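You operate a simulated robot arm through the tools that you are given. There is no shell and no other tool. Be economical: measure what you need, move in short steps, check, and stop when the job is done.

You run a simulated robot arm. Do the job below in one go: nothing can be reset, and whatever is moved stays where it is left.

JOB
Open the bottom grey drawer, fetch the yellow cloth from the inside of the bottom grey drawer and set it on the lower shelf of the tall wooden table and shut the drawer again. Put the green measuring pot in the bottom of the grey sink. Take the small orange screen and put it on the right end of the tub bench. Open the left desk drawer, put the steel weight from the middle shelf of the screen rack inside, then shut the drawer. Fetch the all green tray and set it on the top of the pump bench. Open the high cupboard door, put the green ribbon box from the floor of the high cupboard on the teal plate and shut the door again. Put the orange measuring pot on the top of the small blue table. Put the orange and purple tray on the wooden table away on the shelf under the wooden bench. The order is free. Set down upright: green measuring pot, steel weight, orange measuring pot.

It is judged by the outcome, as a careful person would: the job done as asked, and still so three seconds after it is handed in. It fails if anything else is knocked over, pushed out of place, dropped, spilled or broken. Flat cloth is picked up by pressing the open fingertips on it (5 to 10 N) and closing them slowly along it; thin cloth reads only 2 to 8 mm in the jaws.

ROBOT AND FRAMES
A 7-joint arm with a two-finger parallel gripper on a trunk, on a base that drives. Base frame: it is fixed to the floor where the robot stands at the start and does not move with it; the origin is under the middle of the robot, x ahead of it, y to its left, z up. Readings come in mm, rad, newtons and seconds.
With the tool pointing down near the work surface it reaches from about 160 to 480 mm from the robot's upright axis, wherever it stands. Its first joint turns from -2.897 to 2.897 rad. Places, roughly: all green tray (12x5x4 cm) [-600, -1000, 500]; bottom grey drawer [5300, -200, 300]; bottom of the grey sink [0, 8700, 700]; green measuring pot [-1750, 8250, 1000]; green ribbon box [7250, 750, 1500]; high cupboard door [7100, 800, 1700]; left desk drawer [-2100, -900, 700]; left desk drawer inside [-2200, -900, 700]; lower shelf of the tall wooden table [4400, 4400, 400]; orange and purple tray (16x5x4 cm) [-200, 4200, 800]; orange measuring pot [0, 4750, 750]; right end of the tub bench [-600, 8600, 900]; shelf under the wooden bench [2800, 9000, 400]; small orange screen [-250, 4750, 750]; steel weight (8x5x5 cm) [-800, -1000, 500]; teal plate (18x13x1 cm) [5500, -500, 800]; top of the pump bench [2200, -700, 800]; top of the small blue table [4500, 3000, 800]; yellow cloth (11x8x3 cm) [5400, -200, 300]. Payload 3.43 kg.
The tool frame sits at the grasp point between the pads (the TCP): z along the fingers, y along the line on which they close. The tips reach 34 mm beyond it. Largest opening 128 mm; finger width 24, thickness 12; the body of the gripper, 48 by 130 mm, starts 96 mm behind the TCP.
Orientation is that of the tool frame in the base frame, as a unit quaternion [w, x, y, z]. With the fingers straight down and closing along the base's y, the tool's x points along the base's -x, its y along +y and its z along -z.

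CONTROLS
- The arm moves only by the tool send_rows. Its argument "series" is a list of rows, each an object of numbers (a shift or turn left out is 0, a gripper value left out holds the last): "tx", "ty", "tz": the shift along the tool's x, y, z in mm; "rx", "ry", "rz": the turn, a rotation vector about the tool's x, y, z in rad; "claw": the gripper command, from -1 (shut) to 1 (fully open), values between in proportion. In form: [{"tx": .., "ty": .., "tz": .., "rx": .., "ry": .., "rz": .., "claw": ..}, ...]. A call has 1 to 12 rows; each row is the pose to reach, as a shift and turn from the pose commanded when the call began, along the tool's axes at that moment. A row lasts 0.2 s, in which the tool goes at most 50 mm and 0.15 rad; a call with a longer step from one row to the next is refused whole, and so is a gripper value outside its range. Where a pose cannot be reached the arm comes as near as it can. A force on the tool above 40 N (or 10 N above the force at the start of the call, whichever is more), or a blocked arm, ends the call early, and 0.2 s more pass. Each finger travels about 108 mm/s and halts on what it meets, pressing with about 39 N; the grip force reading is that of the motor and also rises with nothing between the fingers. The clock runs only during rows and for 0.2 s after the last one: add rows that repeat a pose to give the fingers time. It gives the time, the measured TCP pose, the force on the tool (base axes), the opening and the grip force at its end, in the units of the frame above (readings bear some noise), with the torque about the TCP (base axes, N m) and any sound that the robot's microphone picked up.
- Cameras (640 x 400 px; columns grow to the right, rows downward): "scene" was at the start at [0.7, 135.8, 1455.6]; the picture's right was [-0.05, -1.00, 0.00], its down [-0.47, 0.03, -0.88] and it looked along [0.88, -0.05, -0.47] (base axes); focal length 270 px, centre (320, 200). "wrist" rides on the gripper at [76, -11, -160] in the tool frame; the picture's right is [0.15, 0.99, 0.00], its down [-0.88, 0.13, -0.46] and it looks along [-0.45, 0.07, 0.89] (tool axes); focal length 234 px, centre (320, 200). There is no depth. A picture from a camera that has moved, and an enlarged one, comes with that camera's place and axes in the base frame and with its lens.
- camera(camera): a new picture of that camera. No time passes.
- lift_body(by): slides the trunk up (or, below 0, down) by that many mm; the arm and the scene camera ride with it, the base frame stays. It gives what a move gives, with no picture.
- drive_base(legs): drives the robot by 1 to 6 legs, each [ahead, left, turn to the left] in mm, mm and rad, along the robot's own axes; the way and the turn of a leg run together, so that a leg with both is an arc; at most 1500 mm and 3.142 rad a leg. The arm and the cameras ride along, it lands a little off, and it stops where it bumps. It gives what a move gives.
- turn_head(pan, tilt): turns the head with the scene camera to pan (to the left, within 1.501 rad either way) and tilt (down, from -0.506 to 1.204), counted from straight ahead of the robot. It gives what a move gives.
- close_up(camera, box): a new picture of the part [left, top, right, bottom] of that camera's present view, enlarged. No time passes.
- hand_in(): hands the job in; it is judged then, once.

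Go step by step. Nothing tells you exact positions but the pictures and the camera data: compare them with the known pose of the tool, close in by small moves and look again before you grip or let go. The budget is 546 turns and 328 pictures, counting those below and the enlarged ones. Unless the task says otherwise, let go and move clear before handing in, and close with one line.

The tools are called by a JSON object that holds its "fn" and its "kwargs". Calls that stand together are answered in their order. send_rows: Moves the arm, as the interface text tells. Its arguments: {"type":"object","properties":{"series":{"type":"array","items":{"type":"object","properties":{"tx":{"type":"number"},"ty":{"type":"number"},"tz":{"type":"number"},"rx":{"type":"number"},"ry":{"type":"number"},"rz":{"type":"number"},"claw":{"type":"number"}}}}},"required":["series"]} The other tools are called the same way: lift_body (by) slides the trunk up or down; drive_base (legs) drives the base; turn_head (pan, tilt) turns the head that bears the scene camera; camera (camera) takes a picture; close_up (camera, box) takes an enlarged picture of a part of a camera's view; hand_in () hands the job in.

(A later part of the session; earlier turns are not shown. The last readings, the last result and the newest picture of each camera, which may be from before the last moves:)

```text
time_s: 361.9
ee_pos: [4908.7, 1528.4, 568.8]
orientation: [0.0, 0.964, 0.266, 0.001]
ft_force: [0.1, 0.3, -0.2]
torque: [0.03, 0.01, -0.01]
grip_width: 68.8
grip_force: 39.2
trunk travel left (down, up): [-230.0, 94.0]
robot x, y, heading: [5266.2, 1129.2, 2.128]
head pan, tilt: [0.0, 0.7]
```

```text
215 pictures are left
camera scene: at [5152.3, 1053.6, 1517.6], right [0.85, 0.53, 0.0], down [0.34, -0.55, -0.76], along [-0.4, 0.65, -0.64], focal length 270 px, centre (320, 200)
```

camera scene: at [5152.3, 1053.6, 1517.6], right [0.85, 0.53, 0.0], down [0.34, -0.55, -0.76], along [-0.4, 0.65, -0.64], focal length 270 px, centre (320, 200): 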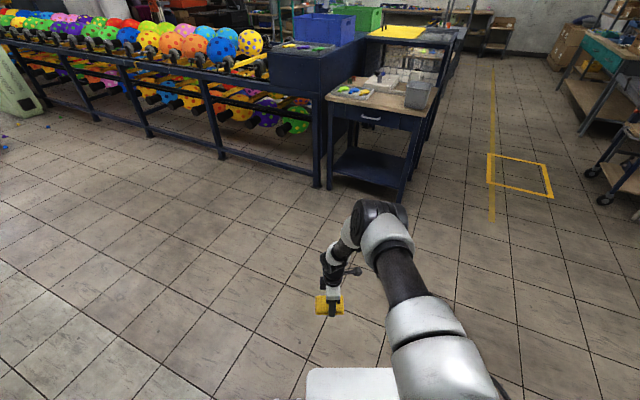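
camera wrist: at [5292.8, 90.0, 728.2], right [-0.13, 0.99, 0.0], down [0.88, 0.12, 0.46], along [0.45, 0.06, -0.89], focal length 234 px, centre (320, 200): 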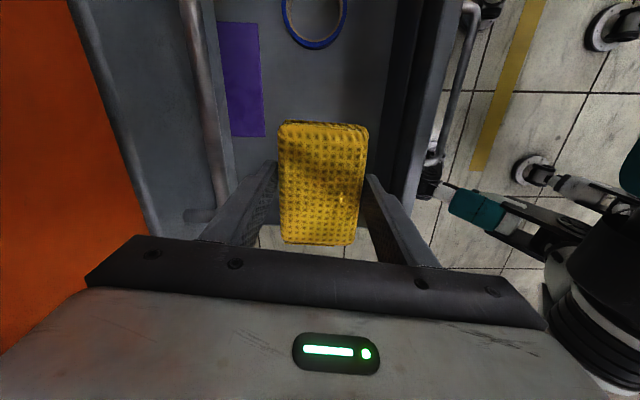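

Way ahead: the small blue table, with the wooden table beyond. Drive up the aisle at x≈5350 to y≈4400.

{"fn": "drive_base", "kwargs": {"legs": [[0, 0, -0.557], [0, -120, 0], [1500, 0, 0], [1400, 0, 0]]}}

{"fn": "turn_head", "kwargs": {"pan": 1.0, "tilt": 0.6}}

{"fn": "camera", "kwargs": {"camera": "scene"}}

```text
time_s: 379.0
ee_pos: [5291.7, 4576.9, 569.9]
orientation: [0.0, 1.0, -0.006, 0.0]
ft_force: [-0.2, -0.2, -1.0]
torque: [-0.04, -0.02, -0.02]
grip_width: 68.9
grip_force: 39.0
trunk travel left (down, up): [-230.0, 94.0]
robot x, y, heading: [5388.5, 4045.5, 1.577]
head pan, tilt: [0.0, 0.7]
```

```text
time_s: 380.2
ee_pos: [5291.3, 4577.9, 569.1]
orientation: [0.002, 1.0, -0.006, 0.0]
ft_force: [-0.5, -0.4, -0.3]
torque: [0.0, 0.06, 0.02]
grip_width: 68.4
grip_force: 39.1
trunk travel left (down, up): [-230.0, 94.0]
robot x, y, heading: [5392.6, 4045.6, 1.578]
head pan, tilt: [1.0, 0.6]
```

```text
214 pictures are left
camera scene: at [5175.6, 4006.0, 1526.2], right [0.54, 0.84, 0.0], down [0.48, -0.3, -0.83], along [-0.7, 0.44, -0.56], focal length 270 px, centre (320, 200)
```

scene: 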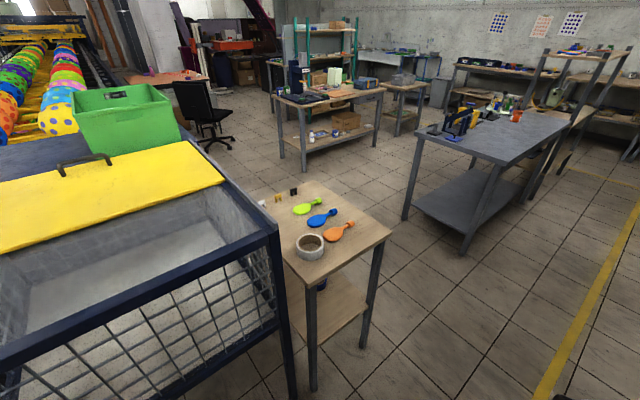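

The tall wooden table's top is at about x 4200–4700, y 4280–4590, with the lower shelf at z≈430. I'll rotate the grip, face -x, and approach its end.

{"fn": "send_rows", "kwargs": {"series": [{"rz": 0.15}, {"rz": 0.3}, {"rz": 0.45}, {"rz": 0.6}, {"rz": 0.75}, {"rz": 0.9}, {"rz": 1.05}, {"rz": 1.2}, {"rz": 1.35}, {"rz": 1.5}, {"rz": 1.571}, {"rz": 1.571}]}}

{"fn": "drive_base", "kwargs": {"legs": [[0, 0, 1.565], [0, -390, 0]]}}

{"fn": "turn_head", "kwargs": {"pan": 0, "tilt": 0.7}}

{"fn": "camera", "kwargs": {"camera": "scene"}}

{"fn": "camera", "kwargs": {"camera": "wrist"}}

```text
time_s: 382.9
ee_pos: [5291.7, 4576.6, 568.8]
orientation: [-0.001, -0.702, 0.712, -0.001]
ft_force: [0.3, -0.3, 0.8]
torque: [-0.02, -0.01, 0.02]
grip_width: 68.9
grip_force: 39.2
trunk travel left (down, up): [-230.0, 94.0]
robot x, y, heading: [5389.3, 4051.5, 1.57]
head pan, tilt: [1.0, 0.6]
```

```text
time_s: 391.1
ee_pos: [4856.1, 4334.5, 568.8]
orientation: [0.0, 1.0, -0.003, 0.001]
ft_force: [-0.5, 0.0, -1.1]
torque: [0.0, -0.03, 0.01]
grip_width: 68.7
grip_force: 39.0
trunk travel left (down, up): [-230.0, 94.0]
robot x, y, heading: [5383.2, 4438.4, -3.129]
head pan, tilt: [1.0, 0.6]
```

```text
time_s: 392.4
ee_pos: [4856.2, 4333.7, 569.1]
orientation: [0.001, 1.0, -0.002, 0.001]
ft_force: [-0.2, 0.6, -0.8]
torque: [0.01, -0.02, -0.03]
grip_width: 68.8
grip_force: 38.9
trunk travel left (down, up): [-230.0, 94.0]
robot x, y, heading: [5385.3, 4436.5, -3.132]
head pan, tilt: [0.0, 0.7]
```

```text
213 pictures are left
camera scene: at [5391.5, 4297.2, 1517.6], right [-0.01, 1.0, 0.0], down [0.64, 0.01, -0.76], along [-0.76, -0.01, -0.64], focal length 270 px, centre (320, 200)
```

scene: 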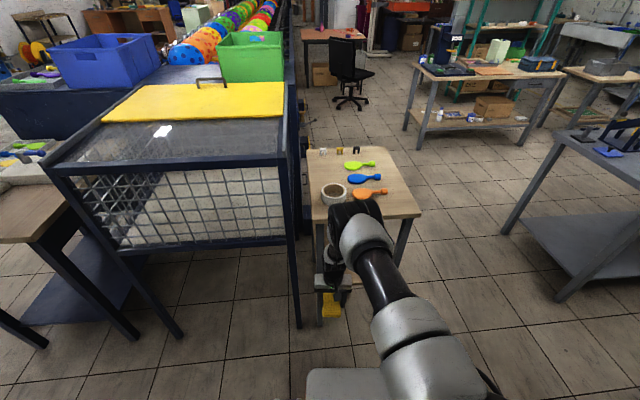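

```text
212 pictures are left
camera wrist: at [4931.6, 4345.1, 728.5], right [0.14, -0.99, 0.0], down [-0.88, -0.13, 0.45], along [-0.45, -0.06, -0.89], focal length 234 px, centre (320, 200)
```

wrist: 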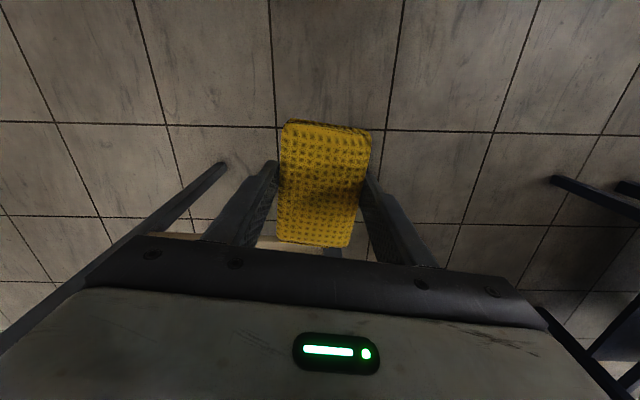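

{"fn": "send_rows", "kwargs": {"series": [{"tx": 20, "ty": -27}, {"tx": 40, "ty": -54, "ry": -0.12}, {"tx": 60, "ty": -80, "ry": -0.25}, {"tx": 60, "ty": -105, "ry": -0.38}, {"tx": 60, "ty": -105, "ry": -0.5}, {"tx": 60, "ty": -105, "ry": -0.62}, {"tx": 60, "ty": -105, "ry": -0.7}, {"tx": 60, "ty": -105, "ry": -0.7}]}}

{"fn": "camera", "kwargs": {"camera": "wrist"}}

{"fn": "camera", "kwargs": {"camera": "scene"}}

```text
time_s: 394.1
ee_pos: [4917.5, 4438.8, 569.1]
orientation: [0.0, 0.939, -0.001, -0.343]
ft_force: [0.3, 0.4, 0.3]
torque: [-0.01, -0.01, -0.01]
grip_width: 68.7
grip_force: 38.9
trunk travel left (down, up): [-230.0, 94.0]
robot x, y, heading: [5388.1, 4434.7, -3.132]
head pan, tilt: [0.0, 0.7]
```

```text
211 pictures are left
camera wrist: at [5077.5, 4449.8, 642.3], right [0.11, -0.99, -0.09], down [-0.38, -0.13, 0.92], along [-0.92, -0.06, -0.39], focal length 234 px, centre (320, 200)
```

wrist: 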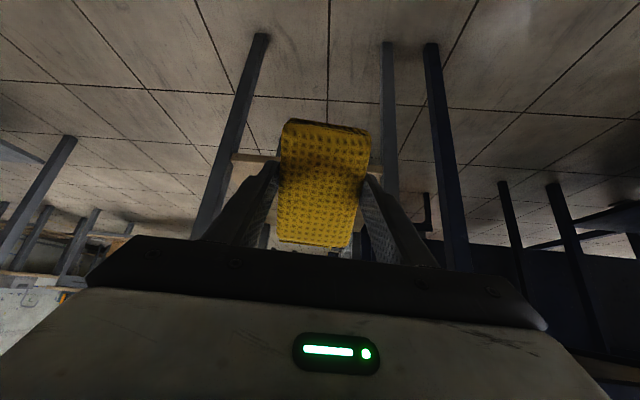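

```text
210 pictures are left
camera scene: at [5391.5, 4297.3, 1517.6], right [-0.01, 1.0, 0.0], down [0.64, 0.01, -0.76], along [-0.76, -0.01, -0.64], focal length 270 px, centre (320, 200)
```

scene: 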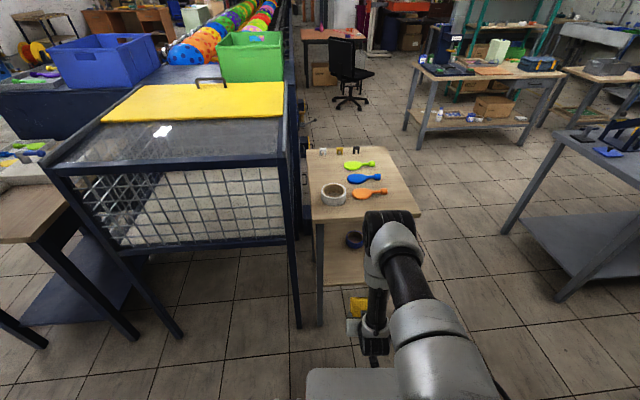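

The shelf is at z≈375 between legs at y 4290–4625, with a tape roll farther back. I'll lower, reduce the pitch to 0.5 rad, and move in.

{"fn": "lift_body", "kwargs": {"by": -75}}

{"fn": "send_rows", "kwargs": {"series": [{"ry": 0.1}, {"ry": 0.2}, {"ry": 0.2}]}}

{"fn": "drive_base", "kwargs": {"legs": [[200, 0, 0]]}}

{"fn": "camera", "kwargs": {"camera": "wrist"}}

{"fn": "camera", "kwargs": {"camera": "scene"}}

```text
time_s: 395.3
ee_pos: [4917.6, 4439.6, 494.1]
orientation: [0.0, 0.94, -0.002, -0.342]
ft_force: [-0.3, -0.1, -0.6]
torque: [0.0, -0.01, -0.01]
grip_width: 68.9
grip_force: 38.3
trunk travel left (down, up): [-155.0, 169.0]
robot x, y, heading: [5384.4, 4436.6, -3.13]
head pan, tilt: [0.0, 0.7]
```

```text
time_s: 396.1
ee_pos: [4917.8, 4438.6, 493.5]
orientation: [0.0, 0.969, -0.003, -0.246]
ft_force: [-0.3, -1.2, -0.7]
torque: [-0.01, -0.04, -0.02]
grip_width: 68.6
grip_force: 39.2
trunk travel left (down, up): [-155.0, 169.0]
robot x, y, heading: [5384.8, 4436.7, -3.129]
head pan, tilt: [0.0, 0.7]
```

```text
time_s: 397.7
ee_pos: [4718.4, 4437.4, 494.5]
orientation: [-0.001, 0.969, -0.003, -0.246]
ft_force: [-0.2, 1.0, 0.3]
torque: [0.02, -0.03, 0.01]
grip_width: 69.0
grip_force: 39.0
trunk travel left (down, up): [-155.0, 169.0]
robot x, y, heading: [5189.5, 4434.8, -3.127]
head pan, tilt: [0.0, 0.7]
```

```text
209 pictures are left
camera wrist: at [4860.1, 4447.3, 597.9], right [0.12, -0.99, -0.07], down [-0.56, -0.13, 0.82], along [-0.82, -0.06, -0.57], focal length 234 px, centre (320, 200)
```

wrist: 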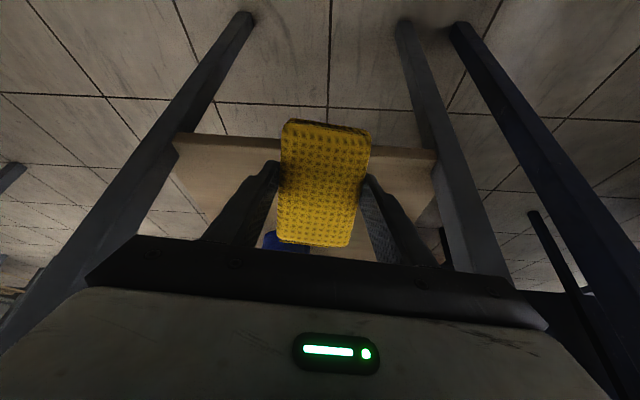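

```text
208 pictures are left
camera scene: at [5192.3, 4294.8, 1442.6], right [-0.01, 1.0, 0.0], down [0.64, 0.01, -0.77], along [-0.76, -0.01, -0.64], focal length 270 px, centre (320, 200)
```

scene: 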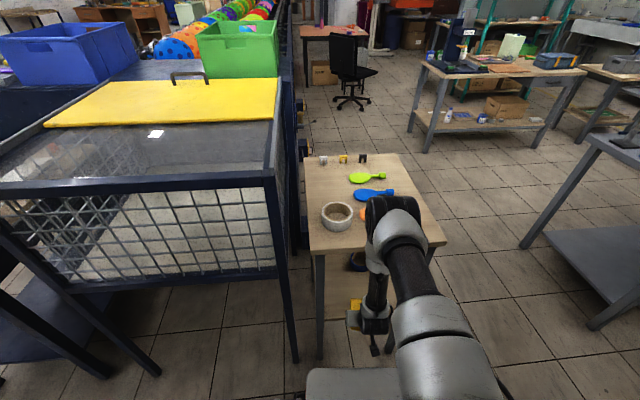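

{"fn": "drive_base", "kwargs": {"legs": [[112, 0, 0]]}}

{"fn": "camera", "kwargs": {"camera": "wrist"}}

{"fn": "camera", "kwargs": {"camera": "scene"}}

```text
time_s: 398.9
ee_pos: [4647.5, 4435.8, 491.7]
orientation: [-0.001, 0.973, -0.003, -0.229]
ft_force: [-0.8, -0.3, -0.1]
torque: [-0.02, 0.0, 0.01]
grip_width: 68.8
grip_force: 38.7
trunk travel left (down, up): [-155.0, 169.0]
robot x, y, heading: [5090.4, 4433.1, -3.129]
head pan, tilt: [0.0, 0.7]
stopped in leg 1: the robot was blocked; the commanded pose is now the measured one
```

```text
207 pictures are left
camera wrist: at [4785.6, 4446.8, 599.7], right [0.13, -0.99, -0.07], down [-0.59, -0.13, 0.8], along [-0.8, -0.06, -0.6], focal length 234 px, centre (320, 200)
```

wrist: 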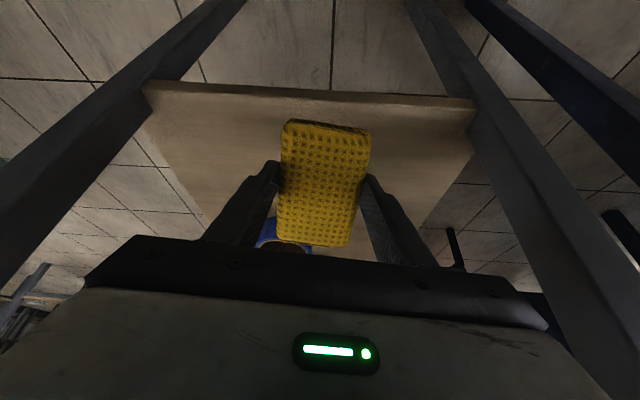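

```text
206 pictures are left
camera scene: at [5103.4, 4293.6, 1442.5], right [-0.01, 1.0, 0.0], down [0.64, 0.01, -0.77], along [-0.77, -0.01, -0.64], focal length 270 px, centre (320, 200)
```

scene: 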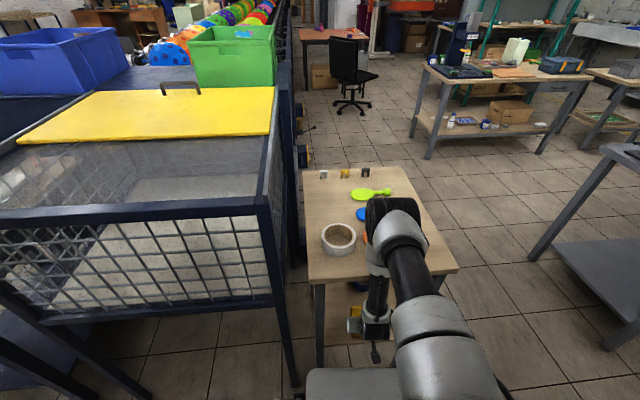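

The forearm met the table-top edge. Back off and extend the arm at a steeper pitch instead.

{"fn": "drive_base", "kwargs": {"legs": [[-110, 0, 0]]}}

{"fn": "send_rows", "kwargs": {"series": [{"ry": -0.12}, {"ry": -0.24}, {"ry": -0.24, "tx": -40, "tz": 20}, {"ry": -0.24, "tx": -75, "tz": 38}, {"ry": -0.24, "tx": -110, "tz": 56}, {"ry": -0.24, "tx": -130, "tz": 66}, {"ry": -0.24, "tx": -130, "tz": 66}]}}

{"fn": "camera", "kwargs": {"camera": "scene"}}

{"fn": "camera", "kwargs": {"camera": "wrist"}}

```text
time_s: 400.1
ee_pos: [4754.8, 4437.3, 487.3]
orientation: [-0.001, 0.974, -0.002, -0.227]
ft_force: [0.0, -0.6, -0.6]
torque: [0.01, 0.0, 0.01]
grip_width: 68.9
grip_force: 39.2
trunk travel left (down, up): [-155.0, 169.0]
robot x, y, heading: [5196.9, 4435.8, -3.125]
head pan, tilt: [0.0, 0.7]
```

```text
time_s: 400.4
ee_pos: [4752.5, 4437.3, 490.1]
orientation: [-0.002, 0.966, -0.002, -0.259]
ft_force: [-2.3, -0.4, 22.5]
torque: [0.15, -4.09, -0.16]
grip_width: 68.8
grip_force: 38.9
trunk travel left (down, up): [-155.0, 169.0]
robot x, y, heading: [5197.1, 4433.1, -3.131]
head pan, tilt: [0.0, 0.7]
stopped in row 1: the force on the tool passed its limit at 145 N (the readings are from after the stop); the commanded pose is now the measured one
```

```text
205 pictures are left
camera scene: at [5205.4, 4294.9, 1442.6], right [-0.01, 1.0, 0.0], down [0.64, 0.01, -0.76], along [-0.76, -0.01, -0.64], focal length 270 px, centre (320, 200)
```

scene: 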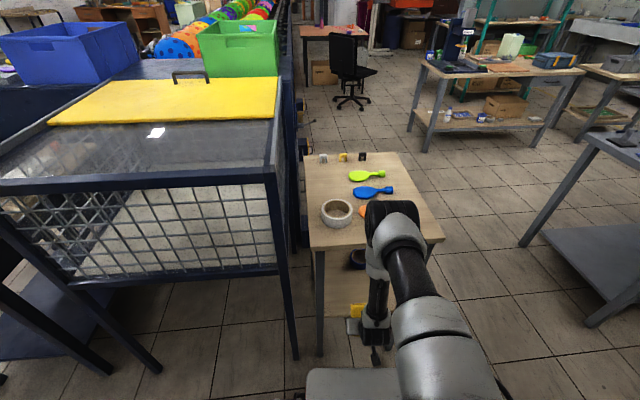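

```text
204 pictures are left
camera wrist: at [4895.8, 4448.1, 591.0], right [0.12, -0.99, -0.07], down [-0.54, -0.13, 0.83], along [-0.84, -0.06, -0.55], focal length 234 px, centre (320, 200)
```

wrist: 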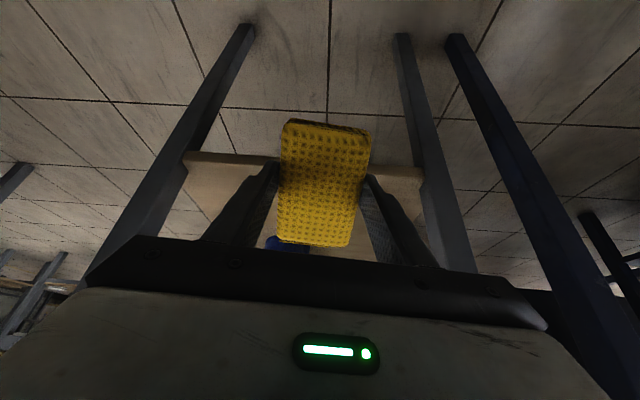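

The gripper underside touched the robot's own base; extend first, then pitch.

{"fn": "send_rows", "kwargs": {"series": [{"tx": -25, "tz": 14}, {"tx": -50, "tz": 28}, {"tx": -50, "tz": 28}]}}

{"fn": "send_rows", "kwargs": {"series": [{"ry": -0.1}, {"ry": -0.2, "tx": -20, "tz": 11}, {"ry": -0.2, "tx": -45, "tz": 26}, {"ry": -0.2, "tx": -70, "tz": 40}, {"ry": -0.2, "tx": -78, "tz": 45}, {"ry": -0.2, "tx": -78, "tz": 45}]}}

{"fn": "camera", "kwargs": {"camera": "wrist"}}

{"fn": "camera", "kwargs": {"camera": "scene"}}

```text
time_s: 401.2
ee_pos: [4696.4, 4437.1, 491.1]
orientation: [-0.001, 0.966, -0.001, -0.259]
ft_force: [0.5, -0.4, -0.3]
torque: [-0.04, 0.02, 0.01]
grip_width: 68.5
grip_force: 39.9
trunk travel left (down, up): [-155.0, 169.0]
robot x, y, heading: [5196.1, 4435.6, -3.133]
head pan, tilt: [0.0, 0.7]
```

```text
time_s: 402.6
ee_pos: [4605.3, 4438.1, 490.1]
orientation: [-0.002, 0.935, -0.002, -0.353]
ft_force: [0.7, 0.0, 0.0]
torque: [0.01, -0.04, -0.03]
grip_width: 69.2
grip_force: 39.0
trunk travel left (down, up): [-155.0, 169.0]
robot x, y, heading: [5199.1, 4438.4, -3.123]
head pan, tilt: [0.0, 0.7]
```

```text
203 pictures are left
camera wrist: at [4766.7, 4448.5, 560.2], right [0.11, -0.99, -0.1], down [-0.36, -0.13, 0.92], along [-0.93, -0.06, -0.37], focal length 234 px, centre (320, 200)
```

wrist: 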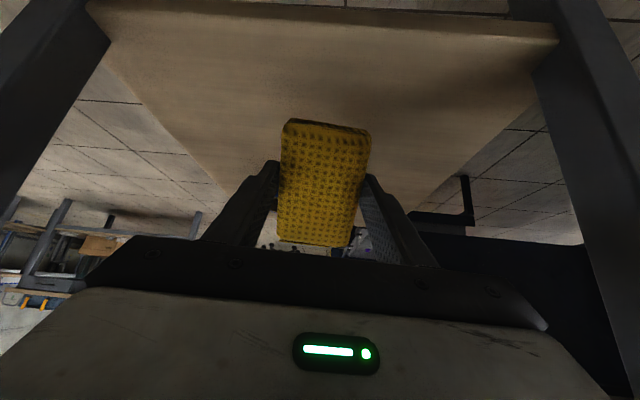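

```text
202 pictures are left
camera scene: at [5205.4, 4294.9, 1442.6], right [-0.01, 1.0, 0.0], down [0.64, 0.01, -0.76], along [-0.76, -0.01, -0.64], focal length 270 px, centre (320, 200)
```

scene: 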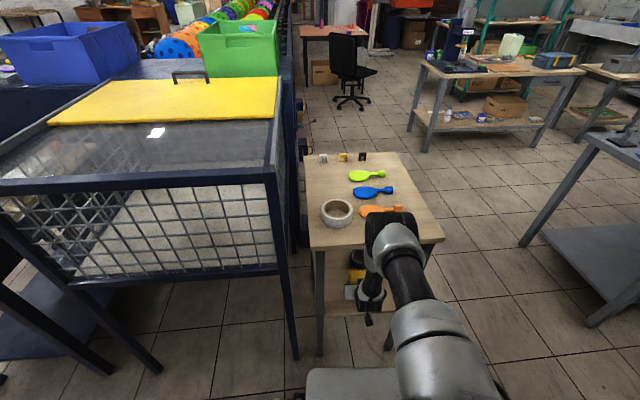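

{"fn": "send_rows", "kwargs": {"series": [{"tx": 8, "tz": 9}, {"tx": 16, "tz": 18}, {"tx": 20, "tz": 23}, {"tx": 24, "tz": 27}, {"tx": 28, "tz": 31}, {"tx": 31, "tz": 35}, {"tx": 34, "tz": 39}, {"tx": 37, "tz": 42}]}}

{"fn": "camera", "kwargs": {"camera": "wrist"}}

```text
time_s: 404.3
ee_pos: [4595.6, 4438.4, 446.4]
orientation: [-0.002, 0.932, -0.003, -0.363]
ft_force: [10.9, -0.1, 22.2]
torque: [0.03, -0.84, 0.01]
grip_width: 68.8
grip_force: 39.3
trunk travel left (down, up): [-155.0, 169.0]
robot x, y, heading: [5198.1, 4435.3, -3.127]
head pan, tilt: [0.0, 0.7]
stopped in row 8: the force on the tool passed its limit at 40 N (the readings are from after the stop); the commanded pose is now the measured one
```

```text
201 pictures are left
camera wrist: at [4759.1, 4448.8, 512.6], right [0.1, -0.99, -0.1], down [-0.34, -0.13, 0.93], along [-0.94, -0.06, -0.35], focal length 234 px, centre (320, 200)
```

wrist: 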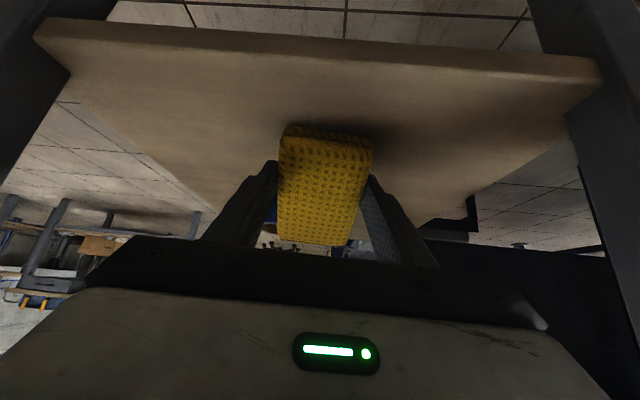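

Touching the shelf. Flatten the tilt a little, then release.

{"fn": "send_rows", "kwargs": {"series": [{"tx": -2, "tz": -2, "ry": 0.08}, {"tx": -2, "tz": -2, "ry": 0.16}, {"tx": -2, "tz": -2, "ry": 0.24}, {"tx": -2, "tz": -2, "ry": 0.24}]}}

{"fn": "camera", "kwargs": {"camera": "wrist"}}

```text
time_s: 405.3
ee_pos: [4596.7, 4439.3, 448.7]
orientation: [-0.001, 0.969, -0.002, -0.247]
ft_force: [-0.4, -0.2, -0.9]
torque: [-0.03, -0.04, -0.02]
grip_width: 69.0
grip_force: 39.0
trunk travel left (down, up): [-155.0, 169.0]
robot x, y, heading: [5196.0, 4433.8, -3.132]
head pan, tilt: [0.0, 0.7]
```

```text
200 pictures are left
camera wrist: at [4738.6, 4448.8, 551.7], right [0.12, -0.99, -0.07], down [-0.55, -0.13, 0.82], along [-0.82, -0.06, -0.56], focal length 234 px, centre (320, 200)
```

wrist: 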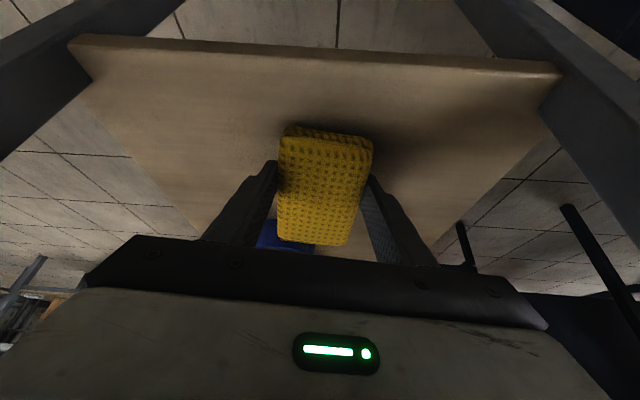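

Now lower to contact again and release.

{"fn": "send_rows", "kwargs": {"series": [{"tx": 2, "tz": 4}, {"tx": 4, "tz": 7}, {"tx": 5.5, "tz": 10}, {"tx": 7, "tz": 13}, {"tx": 8.5, "tz": 16}]}}

{"fn": "send_rows", "kwargs": {"series": [{"claw": 0.2}, {"claw": 0.4}, {"claw": 0.6}, {"claw": 0.6}]}}

{"fn": "send_rows", "kwargs": {"series": [{"tz": -20}, {"tz": -50}, {"tz": -80}]}}

{"fn": "camera", "kwargs": {"camera": "wrist"}}

```text
time_s: 406.5
ee_pos: [4592.5, 4437.1, 435.1]
orientation: [-0.001, 0.968, -0.002, -0.252]
ft_force: [17.0, 1.3, 31.3]
torque: [-0.58, -0.98, 0.39]
grip_width: 68.7
grip_force: 38.9
trunk travel left (down, up): [-155.0, 169.0]
robot x, y, heading: [5199.0, 4431.2, -3.125]
head pan, tilt: [0.0, 0.7]
stopped in row 5: the force on the tool passed its limit at 44 N (the readings are from after the stop); the commanded pose is now the measured one
```

```text
time_s: 407.2
ee_pos: [4593.7, 4445.9, 435.7]
orientation: [-0.006, 0.967, -0.005, -0.253]
ft_force: [15.0, 14.1, 28.0]
torque: [-0.84, -0.37, 0.68]
grip_width: 94.2
grip_force: 0.0
trunk travel left (down, up): [-155.0, 169.0]
robot x, y, heading: [5197.4, 4435.4, -3.13]
head pan, tilt: [0.0, 0.7]
stopped in row 3: the force on the tool passed its limit at 53 N (the readings are from after the stop); the commanded pose is now the measured one
```

```text
time_s: 408.0
ee_pos: [4633.0, 4441.5, 502.7]
orientation: [-0.003, 0.968, -0.003, -0.251]
ft_force: [0.1, -0.3, 0.3]
torque: [0.03, 0.01, 0.03]
grip_width: 102.5
grip_force: 0.0
trunk travel left (down, up): [-155.0, 169.0]
robot x, y, heading: [5198.9, 4433.3, -3.128]
head pan, tilt: [0.0, 0.7]
```

```text
199 pictures are left
camera wrist: at [4775.6, 4452.0, 605.2], right [0.12, -0.99, -0.08], down [-0.55, -0.13, 0.83], along [-0.83, -0.06, -0.56], focal length 234 px, centre (320, 200)
```

wrist: 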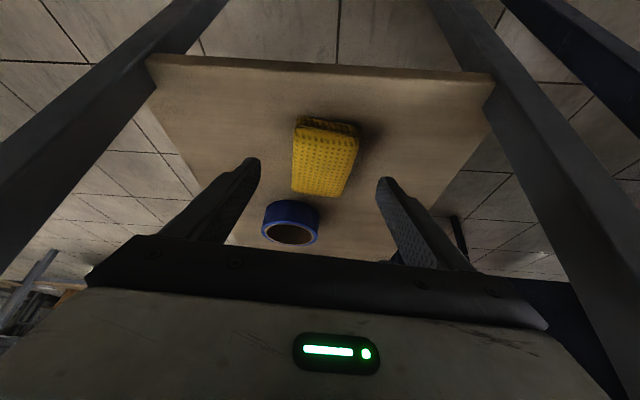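

{"fn": "close_up", "kwargs": {"camera": "wrist", "box": [240, 90, 400, 250]}}

```text
2.50 times, centred on (320, 170) of wrist
camera zoom: at [4775.6, 4452.0, 605.2], right [0.12, -0.99, -0.08], down [-0.55, -0.13, 0.83], along [-0.83, -0.06, -0.56], focal length 585 px, centre (320, 275)
```

zoom: 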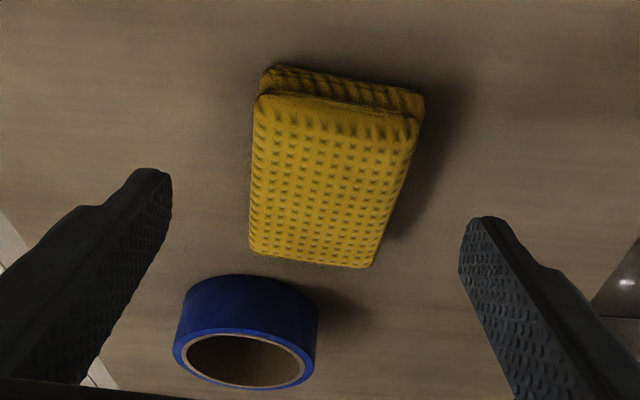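

The cloth lies flat on the lower shelf. Now return to shut the grey drawer; back off and drive down the aisle.

{"fn": "drive_base", "kwargs": {"legs": [[-230, 0, 0], [0, 0, 1.56], [1500, 0, 0], [1350, 0, 0]]}}

{"fn": "send_rows", "kwargs": {"series": [{"claw": -1}, {"claw": -1}, {"ry": -0.12}, {"ry": -0.24}, {"ry": -0.36}, {"ry": -0.48}, {"ry": -0.6}, {"ry": -0.6}]}}

{"fn": "camera", "kwargs": {"camera": "scene"}}

```text
time_s: 427.1
ee_pos: [5507.8, 1004.1, 502.5]
orientation: [0.178, 0.677, 0.691, -0.178]
ft_force: [0.3, -0.6, 0.2]
torque: [-0.02, 0.0, -0.01]
grip_width: 102.4
grip_force: 0.0
trunk travel left (down, up): [-155.0, 169.0]
robot x, y, heading: [5498.6, 1573.6, -1.53]
head pan, tilt: [0.0, 0.7]
```

```text
time_s: 428.9
ee_pos: [5507.5, 1003.8, 502.8]
orientation: [0.375, 0.594, 0.607, -0.371]
ft_force: [-0.9, 1.1, -0.4]
torque: [0.03, 0.01, 0.01]
grip_width: 0.4
grip_force: 33.5
trunk travel left (down, up): [-155.0, 169.0]
robot x, y, heading: [5500.6, 1573.9, -1.531]
head pan, tilt: [0.0, 0.7]
```

```text
197 pictures are left
camera scene: at [5639.0, 1581.8, 1442.6], right [-1.0, -0.04, 0.0], down [-0.03, 0.64, -0.76], along [0.03, -0.76, -0.64], focal length 270 px, centre (320, 200)
```

scene: 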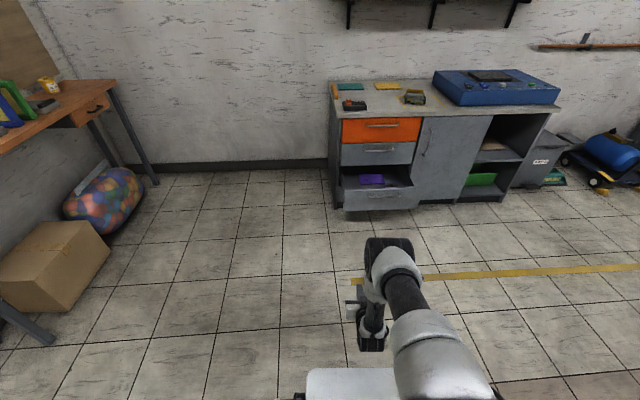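

{"fn": "drive_base", "kwargs": {"legs": [[0, 0, -0.04], [0, -195, 0]]}}

{"fn": "lift_body", "kwargs": {"by": -125}}

{"fn": "drive_base", "kwargs": {"legs": [[620, 0, 0]]}}

{"fn": "camera", "kwargs": {"camera": "scene"}}

```text
time_s: 431.8
ee_pos: [5292.4, 1004.1, 503.9]
orientation: [0.368, 0.606, 0.596, -0.377]
ft_force: [-0.6, -0.8, 0.5]
torque: [0.01, 0.0, -0.03]
grip_width: 0.0
grip_force: 33.0
trunk travel left (down, up): [-155.0, 169.0]
robot x, y, heading: [5303.3, 1570.2, -1.568]
head pan, tilt: [0.0, 0.7]
```

```text
time_s: 433.3
ee_pos: [5291.2, 1005.1, 378.2]
orientation: [0.368, 0.605, 0.597, -0.377]
ft_force: [0.2, 0.6, 0.0]
torque: [0.02, 0.0, 0.02]
grip_width: 0.0
grip_force: 32.9
trunk travel left (down, up): [-30.0, 294.0]
robot x, y, heading: [5307.9, 1570.6, -1.57]
head pan, tilt: [0.0, 0.7]
```

```text
time_s: 436.8
ee_pos: [5291.3, 379.6, 378.5]
orientation: [0.368, 0.606, 0.596, -0.377]
ft_force: [0.6, -0.2, -0.9]
torque: [0.01, 0.02, -0.04]
grip_width: 0.0
grip_force: 33.0
trunk travel left (down, up): [-30.0, 294.0]
robot x, y, heading: [5307.1, 946.9, -1.567]
head pan, tilt: [0.0, 0.7]
```

```text
196 pictures are left
camera scene: at [5445.7, 951.8, 1317.6], right [-1.0, 0.0, 0.0], down [0.0, 0.64, -0.76], along [0.0, -0.76, -0.64], focal length 270 px, centre (320, 200)
```

scene: 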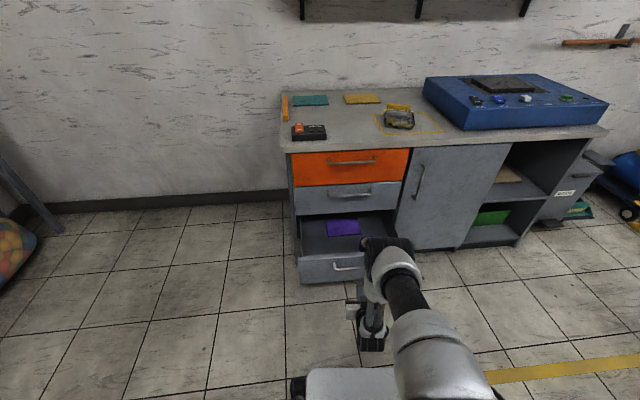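

{"fn": "lift_body", "kwargs": {"by": 38}}

{"fn": "drive_base", "kwargs": {"legs": [[340, 0, 0]]}}

{"fn": "drive_base", "kwargs": {"legs": [[40, 0, 0]]}}

{"fn": "drive_base", "kwargs": {"legs": [[-350, 0, 0]]}}

{"fn": "camera", "kwargs": {"camera": "scene"}}

```text
time_s: 437.6
ee_pos: [5292.1, 380.0, 414.6]
orientation: [0.367, 0.607, 0.596, -0.377]
ft_force: [-0.4, 0.2, 0.3]
torque: [0.0, -0.01, -0.04]
grip_width: 0.2
grip_force: 32.9
trunk travel left (down, up): [-68.0, 256.0]
robot x, y, heading: [5304.7, 947.0, -1.569]
head pan, tilt: [0.0, 0.7]
```

```text
time_s: 439.9
ee_pos: [5295.1, 38.7, 416.3]
orientation: [0.369, 0.604, 0.598, -0.376]
ft_force: [0.5, 0.7, -0.5]
torque: [-0.01, 0.02, 0.0]
grip_width: 0.2
grip_force: 33.0
trunk travel left (down, up): [-68.0, 256.0]
robot x, y, heading: [5310.4, 609.7, -1.568]
head pan, tilt: [0.0, 0.7]
```

```text
time_s: 440.8
ee_pos: [5295.7, 14.2, 413.3]
orientation: [0.368, 0.605, 0.598, -0.375]
ft_force: [-0.6, 1.8, 2.6]
torque: [-0.07, 0.01, 0.0]
grip_width: 0.0
grip_force: 32.5
trunk travel left (down, up): [-68.0, 256.0]
robot x, y, heading: [5304.9, 573.5, -1.572]
head pan, tilt: [0.0, 0.7]
stopped in leg 1: the force on the tool passed its limit at 93 N (the readings are from after the stop); the commanded pose is now the measured one
```

```text
time_s: 443.0
ee_pos: [5296.3, 363.4, 415.7]
orientation: [0.369, 0.604, 0.6, -0.374]
ft_force: [0.3, 0.3, 0.1]
torque: [0.02, 0.0, 0.01]
grip_width: 0.3
grip_force: 33.3
trunk travel left (down, up): [-68.0, 256.0]
robot x, y, heading: [5305.3, 921.6, -1.559]
head pan, tilt: [0.0, 0.7]
```

```text
195 pictures are left
camera scene: at [5444.5, 932.3, 1355.6], right [-1.0, -0.01, 0.0], down [-0.01, 0.64, -0.76], along [0.01, -0.76, -0.64], focal length 270 px, centre (320, 200)
```

scene: 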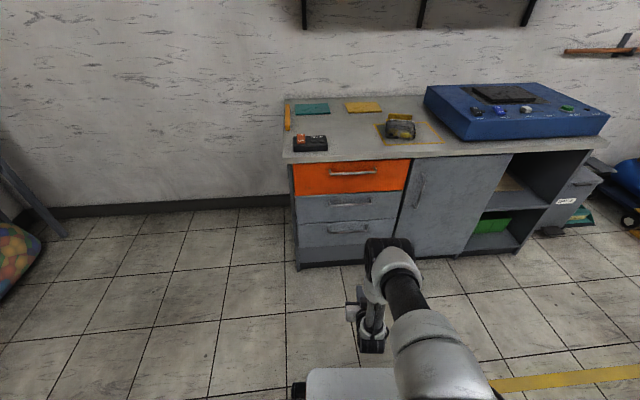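

The grey drawer is shut. Now the high cupboard: turn to +x and look up.

{"fn": "drive_base", "kwargs": {"legs": [[0, 0, 1.56], [450, 0, 0]]}}

{"fn": "turn_head", "kwargs": {"pan": 0, "tilt": 0.1}}

{"fn": "camera", "kwargs": {"camera": "scene"}}

```text
time_s: 449.6
ee_pos: [6314.1, 910.7, 415.0]
orientation: [0.526, 0.008, 0.851, -0.006]
ft_force: [-1.0, -0.4, 0.1]
torque: [0.01, 0.02, -0.02]
grip_width: 0.0
grip_force: 33.1
trunk travel left (down, up): [-68.0, 256.0]
robot x, y, heading: [5753.7, 923.3, 0.004]
head pan, tilt: [0.0, 0.7]
```

```text
time_s: 450.6
ee_pos: [6313.6, 910.8, 414.6]
orientation: [0.526, 0.007, 0.85, -0.006]
ft_force: [1.0, -1.1, 0.6]
torque: [0.01, 0.03, 0.03]
grip_width: 0.1
grip_force: 33.1
trunk travel left (down, up): [-68.0, 256.0]
robot x, y, heading: [5751.1, 923.0, 0.002]
head pan, tilt: [0.0, 0.099]
```

```text
194 pictures are left
camera scene: at [5753.8, 1065.4, 1410.3], right [0.0, -1.0, 0.0], down [-0.1, 0.0, -0.99], along [0.99, 0.0, -0.1], focal length 270 px, centre (320, 200)
```

scene: 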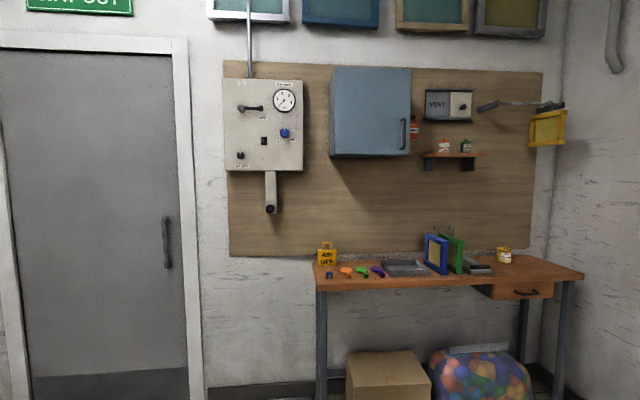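

The cupboard is the blue-grey box on the wall, with its handle on the right and its hinge on the left; face x≈7080, handle y≈660, z≈1590. Raise the trunk and level the tool, then see how high the arm reaches.

{"fn": "lift_body", "kwargs": {"by": 256}}

{"fn": "send_rows", "kwargs": {"series": [{"ry": -0.12}, {"ry": -0.24}, {"ry": -0.36}, {"ry": -0.46}, {"ry": -0.46}]}}

{"fn": "send_rows", "kwargs": {"series": [{"tx": -45}, {"tx": -90}, {"tx": -135}, {"tx": -180}, {"tx": -225}, {"tx": -270}, {"tx": -315}, {"tx": -360}, {"tx": -405}, {"tx": -450}, {"tx": -495}, {"tx": -540}]}}

{"fn": "send_rows", "kwargs": {"series": [{"tx": -45}, {"tx": -90}, {"tx": -135}, {"tx": -180}, {"tx": -225}, {"tx": -270}, {"tx": -315}, {"tx": -360}, {"tx": -380}]}}

```text
time_s: 453.3
ee_pos: [6314.5, 911.2, 670.9]
orientation: [0.526, 0.008, 0.851, -0.007]
ft_force: [0.4, 0.0, 0.3]
torque: [-0.03, 0.03, -0.03]
grip_width: 0.0
grip_force: 33.6
trunk travel left (down, up): [-324.0, 0.0]
robot x, y, heading: [5749.6, 922.7, -0.002]
head pan, tilt: [0.0, 0.099]
```

```text
time_s: 454.5
ee_pos: [6320.8, 906.8, 689.0]
orientation: [0.669, 0.006, 0.743, -0.008]
ft_force: [0.5, 0.3, 0.4]
torque: [-0.02, -0.01, -0.03]
grip_width: 0.0
grip_force: 32.8
out of reach, approached as far as the arm can: row 3, 4, 5
trunk travel left (down, up): [-324.0, 0.0]
robot x, y, heading: [5755.1, 922.9, 0.002]
head pan, tilt: [0.0, 0.099]
```

```text
time_s: 457.1
ee_pos: [6375.7, 905.9, 1226.3]
orientation: [0.669, 0.005, 0.743, -0.006]
ft_force: [-0.8, 0.9, -0.3]
torque: [0.04, -0.03, 0.03]
grip_width: 0.2
grip_force: 33.2
trunk travel left (down, up): [-324.0, 0.0]
robot x, y, heading: [5753.2, 922.2, 0.001]
head pan, tilt: [0.0, 0.099]
```

```text
time_s: 459.1
ee_pos: [6417.0, 903.5, 1593.4]
orientation: [0.669, 0.007, 0.743, -0.008]
ft_force: [0.3, -0.4, 0.2]
torque: [0.01, 0.0, 0.03]
grip_width: 0.2
grip_force: 32.5
out of reach, approached as far as the arm can: row 9
trunk travel left (down, up): [-324.0, 0.0]
robot x, y, heading: [5748.9, 926.7, -0.001]
head pan, tilt: [0.0, 0.099]
```

Reaches z≈1590. Level it, retract a little, align with the handle, and approach for a look.

{"fn": "send_rows", "kwargs": {"series": [{"tz": -30, "ry": -0.05}, {"tz": -60, "ry": -0.1}, {"tz": -80, "ry": -0.1, "claw": 0.3}, {"tz": -80, "ry": -0.1, "claw": 0.3}]}}

{"fn": "drive_base", "kwargs": {"legs": [[0, -245, 0], [420, 0, 0]]}}

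{"fn": "camera", "kwargs": {"camera": "wrist"}}

{"fn": "camera", "kwargs": {"camera": "scene"}}

```text
time_s: 460.3
ee_pos: [6353.8, 902.4, 1570.7]
orientation: [0.686, 0.013, 0.727, 0.001]
ft_force: [0.6, 0.3, 1.1]
torque: [-0.01, 0.01, 0.03]
grip_width: 82.9
grip_force: 0.1
trunk travel left (down, up): [-324.0, 0.0]
robot x, y, heading: [5752.6, 927.0, 0.003]
head pan, tilt: [0.0, 0.099]
stopped in row 4: the arm was blocked; the commanded pose is now the measured one
```

```text
time_s: 465.4
ee_pos: [6776.8, 654.7, 1571.9]
orientation: [0.687, 0.015, 0.727, -0.001]
ft_force: [0.2, 1.0, 0.5]
torque: [-0.03, 0.0, 0.01]
grip_width: 83.1
grip_force: 0.1
trunk travel left (down, up): [-324.0, 0.0]
robot x, y, heading: [6174.6, 677.5, -0.002]
head pan, tilt: [0.0, 0.099]
```

```text
193 pictures are left
camera wrist: at [6611.3, 647.1, 1505.0], right [0.01, 0.99, -0.13], down [-0.4, 0.12, 0.91], along [0.92, 0.04, 0.4], focal length 234 px, centre (320, 200)
```

wrist: 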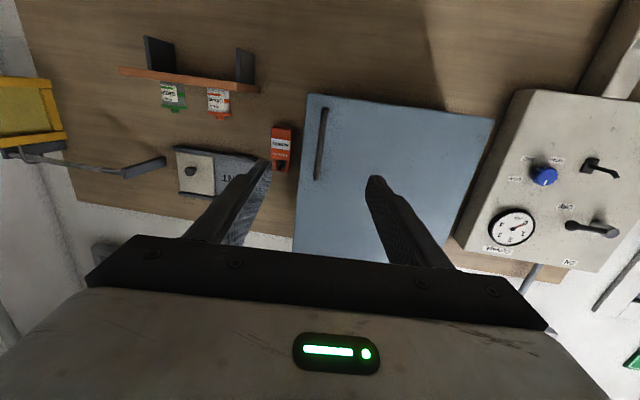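

```text
192 pictures are left
camera scene: at [6177.0, 823.8, 1665.8], right [0.05, -1.0, 0.0], down [-0.11, -0.01, -0.99], along [0.99, 0.05, -0.11], focal length 270 px, centre (320, 200)
```

scene: 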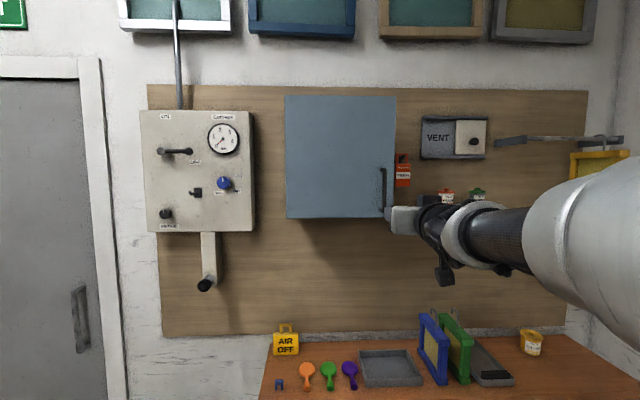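

Handle located at about (7118, 655, 1598). Drive in.

{"fn": "drive_base", "kwargs": {"legs": [[290, 0, 0]]}}

{"fn": "camera", "kwargs": {"camera": "wrist"}}

```text
time_s: 467.5
ee_pos: [7068.8, 655.8, 1571.4]
orientation: [0.687, 0.013, 0.727, 0.0]
ft_force: [-0.7, -0.1, 0.1]
torque: [-0.02, -0.02, -0.05]
grip_width: 83.2
grip_force: 0.1
trunk travel left (down, up): [-324.0, 0.0]
robot x, y, heading: [6465.4, 675.4, -0.0]
head pan, tilt: [0.0, 0.099]
```

```text
191 pictures are left
camera wrist: at [6903.1, 647.5, 1504.6], right [0.01, 0.99, -0.13], down [-0.4, 0.12, 0.91], along [0.92, 0.04, 0.4], focal length 234 px, centre (320, 200)
```

wrist: 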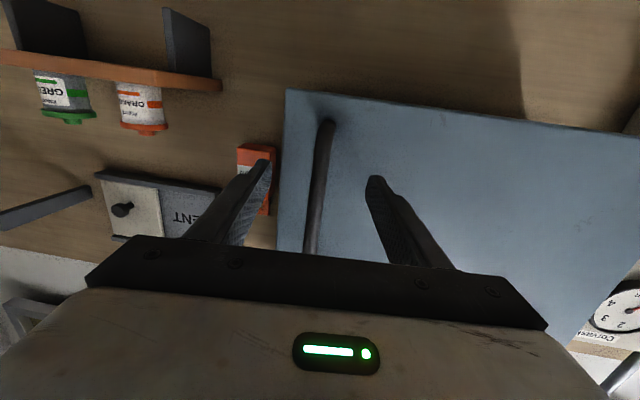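

{"fn": "drive_base", "kwargs": {"legs": [[36, 0, 0]]}}

{"fn": "camera", "kwargs": {"camera": "wrist"}}

```text
time_s: 468.4
ee_pos: [7095.4, 656.4, 1570.5]
orientation: [0.686, 0.011, 0.727, 0.0]
ft_force: [-35.1, -3.1, 2.5]
torque: [0.15, -0.4, 1.74]
grip_width: 81.6
grip_force: 0.0
trunk travel left (down, up): [-324.0, 0.0]
robot x, y, heading: [6497.5, 679.4, -0.001]
head pan, tilt: [0.0, 0.099]
stopped in leg 1: the force on the tool passed its limit at 65 N (the readings are from after the stop); the commanded pose is now the measured one
```

```text
190 pictures are left
camera wrist: at [6929.9, 648.3, 1504.6], right [0.01, 0.99, -0.13], down [-0.4, 0.12, 0.91], along [0.92, 0.05, 0.4], focal length 234 px, centre (320, 200)
```

wrist: 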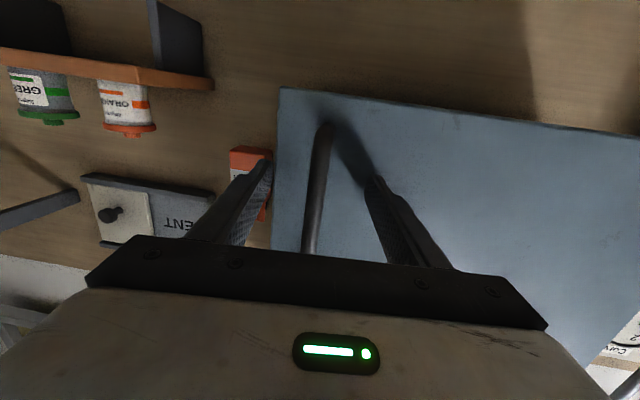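

Fingertips touched the door. Back off 5 mm and close on the handle.

{"fn": "send_rows", "kwargs": {"series": [{"tz": -5}, {"tz": -5, "claw": -0.3}, {"tz": -5, "claw": -1}, {"tz": -5, "claw": -1}, {"tz": -5, "claw": -1}, {"tz": -5, "claw": -1}]}}

{"fn": "drive_base", "kwargs": {"legs": [[-60, 0, 0]]}}

{"fn": "camera", "kwargs": {"camera": "wrist"}}

```text
time_s: 469.9
ee_pos: [7097.6, 652.5, 1562.7]
orientation: [0.68, 0.014, 0.733, -0.002]
ft_force: [-7.5, -5.8, -11.8]
torque: [-1.24, 0.26, 0.04]
grip_width: 14.1
grip_force: 45.3
trunk travel left (down, up): [-324.0, 0.0]
robot x, y, heading: [6505.1, 680.3, -0.0]
head pan, tilt: [0.0, 0.099]
```

```text
time_s: 470.8
ee_pos: [7040.8, 661.5, 1564.2]
orientation: [0.681, 0.009, 0.732, 0.001]
ft_force: [1.6, 11.5, -17.7]
torque: [-1.08, -0.1, 0.14]
grip_width: 13.7
grip_force: 45.3
trunk travel left (down, up): [-324.0, 0.0]
robot x, y, heading: [6438.1, 677.4, -0.003]
head pan, tilt: [0.0, 0.099]
```

```text
189 pictures are left
camera wrist: at [6874.5, 652.3, 1499.3], right [0.0, 0.99, -0.13], down [-0.39, 0.12, 0.91], along [0.92, 0.05, 0.39], focal length 234 px, centre (320, 200)
```

wrist: 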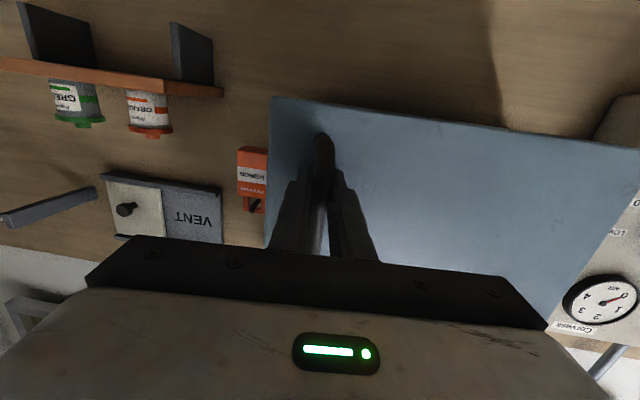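

The door is coming open. Swing it along its arc with base moves.

{"fn": "drive_base", "kwargs": {"legs": [[-51, 18, 0], [-49, 27, 0]]}}

{"fn": "camera", "kwargs": {"camera": "scene"}}

```text
time_s: 472.3
ee_pos: [6938.3, 700.7, 1563.2]
orientation: [0.68, 0.011, 0.733, 0.001]
ft_force: [-3.9, -7.9, -6.4]
torque: [-1.04, 0.08, 0.03]
grip_width: 13.5
grip_force: 44.5
trunk travel left (down, up): [-324.0, 0.0]
robot x, y, heading: [6341.9, 723.1, 0.003]
head pan, tilt: [0.0, 0.099]
```

```text
188 pictures are left
camera scene: at [6342.2, 864.7, 1666.3], right [0.03, -1.0, 0.0], down [-0.1, 0.0, -0.99], along [0.99, 0.03, -0.1], focal length 270 px, centre (320, 200)
```

scene: 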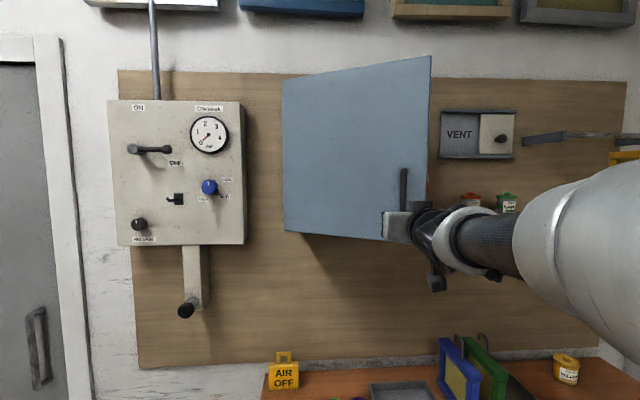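

{"fn": "drive_base", "kwargs": {"legs": [[-27, 33, 0], [-31, 32, 0]]}}

{"fn": "camera", "kwargs": {"camera": "wrist"}}

```text
time_s: 473.8
ee_pos: [6900.2, 729.0, 1565.4]
orientation: [0.68, 0.02, 0.733, -0.008]
ft_force: [-6.3, -6.6, 2.6]
torque: [-1.25, -0.16, 0.22]
grip_width: 13.5
grip_force: 45.1
trunk travel left (down, up): [-324.0, 0.0]
robot x, y, heading: [6304.5, 764.5, -0.006]
head pan, tilt: [0.0, 0.099]
stopped in leg 2: the force on the tool passed its limit at 43 N (the readings are from after the stop); the commanded pose is now the measured one
```

```text
187 pictures are left
camera wrist: at [6733.3, 724.5, 1499.8], right [0.03, 0.99, -0.13], down [-0.38, 0.13, 0.91], along [0.92, 0.02, 0.38], focal length 234 px, centre (320, 200)
```

wrist: 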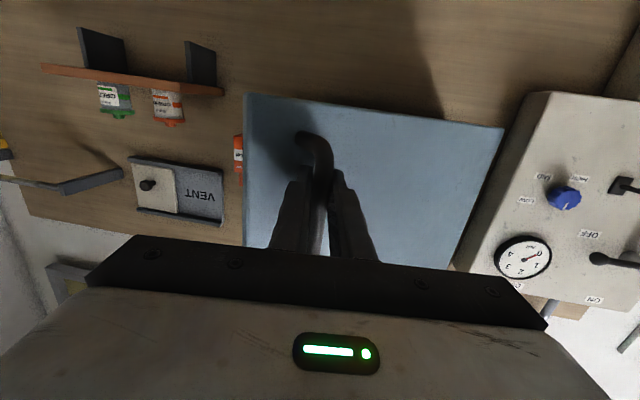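

Door is about 35° open. Release, go round the free edge, and push it further open from the inside with the gripper's side.

{"fn": "send_rows", "kwargs": {"series": [{"claw": -0.5}, {"claw": 0}, {"claw": 0}]}}

{"fn": "drive_base", "kwargs": {"legs": [[-180, 0, 0], [0, -165, 0]]}}

{"fn": "send_rows", "kwargs": {"series": [{"claw": -1}, {"claw": -1}, {"claw": -1}]}}

{"fn": "camera", "kwargs": {"camera": "scene"}}

```text
time_s: 474.6
ee_pos: [6901.8, 732.0, 1563.0]
orientation: [0.679, 0.021, 0.734, -0.007]
ft_force: [0.4, -1.1, 0.2]
torque: [-0.01, 0.02, 0.06]
grip_width: 63.8
grip_force: 0.1
trunk travel left (down, up): [-324.0, 0.0]
robot x, y, heading: [6300.9, 763.0, -0.002]
head pan, tilt: [0.0, 0.099]
```

```text
time_s: 477.9
ee_pos: [6720.8, 566.3, 1562.7]
orientation: [0.679, 0.02, 0.734, -0.006]
ft_force: [0.5, 0.1, 0.4]
torque: [-0.05, 0.02, 0.02]
grip_width: 64.3
grip_force: 0.0
trunk travel left (down, up): [-324.0, 0.0]
robot x, y, heading: [6123.7, 603.6, -0.005]
head pan, tilt: [0.0, 0.099]
```

```text
time_s: 478.7
ee_pos: [6721.5, 566.0, 1562.0]
orientation: [0.679, 0.02, 0.734, -0.006]
ft_force: [0.7, 0.5, 0.9]
torque: [0.03, 0.03, 0.01]
grip_width: 0.0
grip_force: 33.6
trunk travel left (down, up): [-324.0, 0.0]
robot x, y, heading: [6124.7, 602.7, -0.001]
head pan, tilt: [0.0, 0.099]
```

```text
186 pictures are left
camera scene: at [6125.9, 745.0, 1666.5], right [0.03, -1.0, 0.0], down [-0.1, 0.0, -1.0], along [0.99, 0.03, -0.1], focal length 270 px, centre (320, 200)
```

scene: 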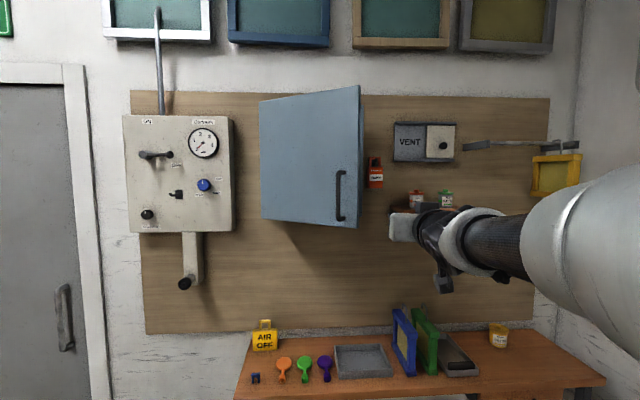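

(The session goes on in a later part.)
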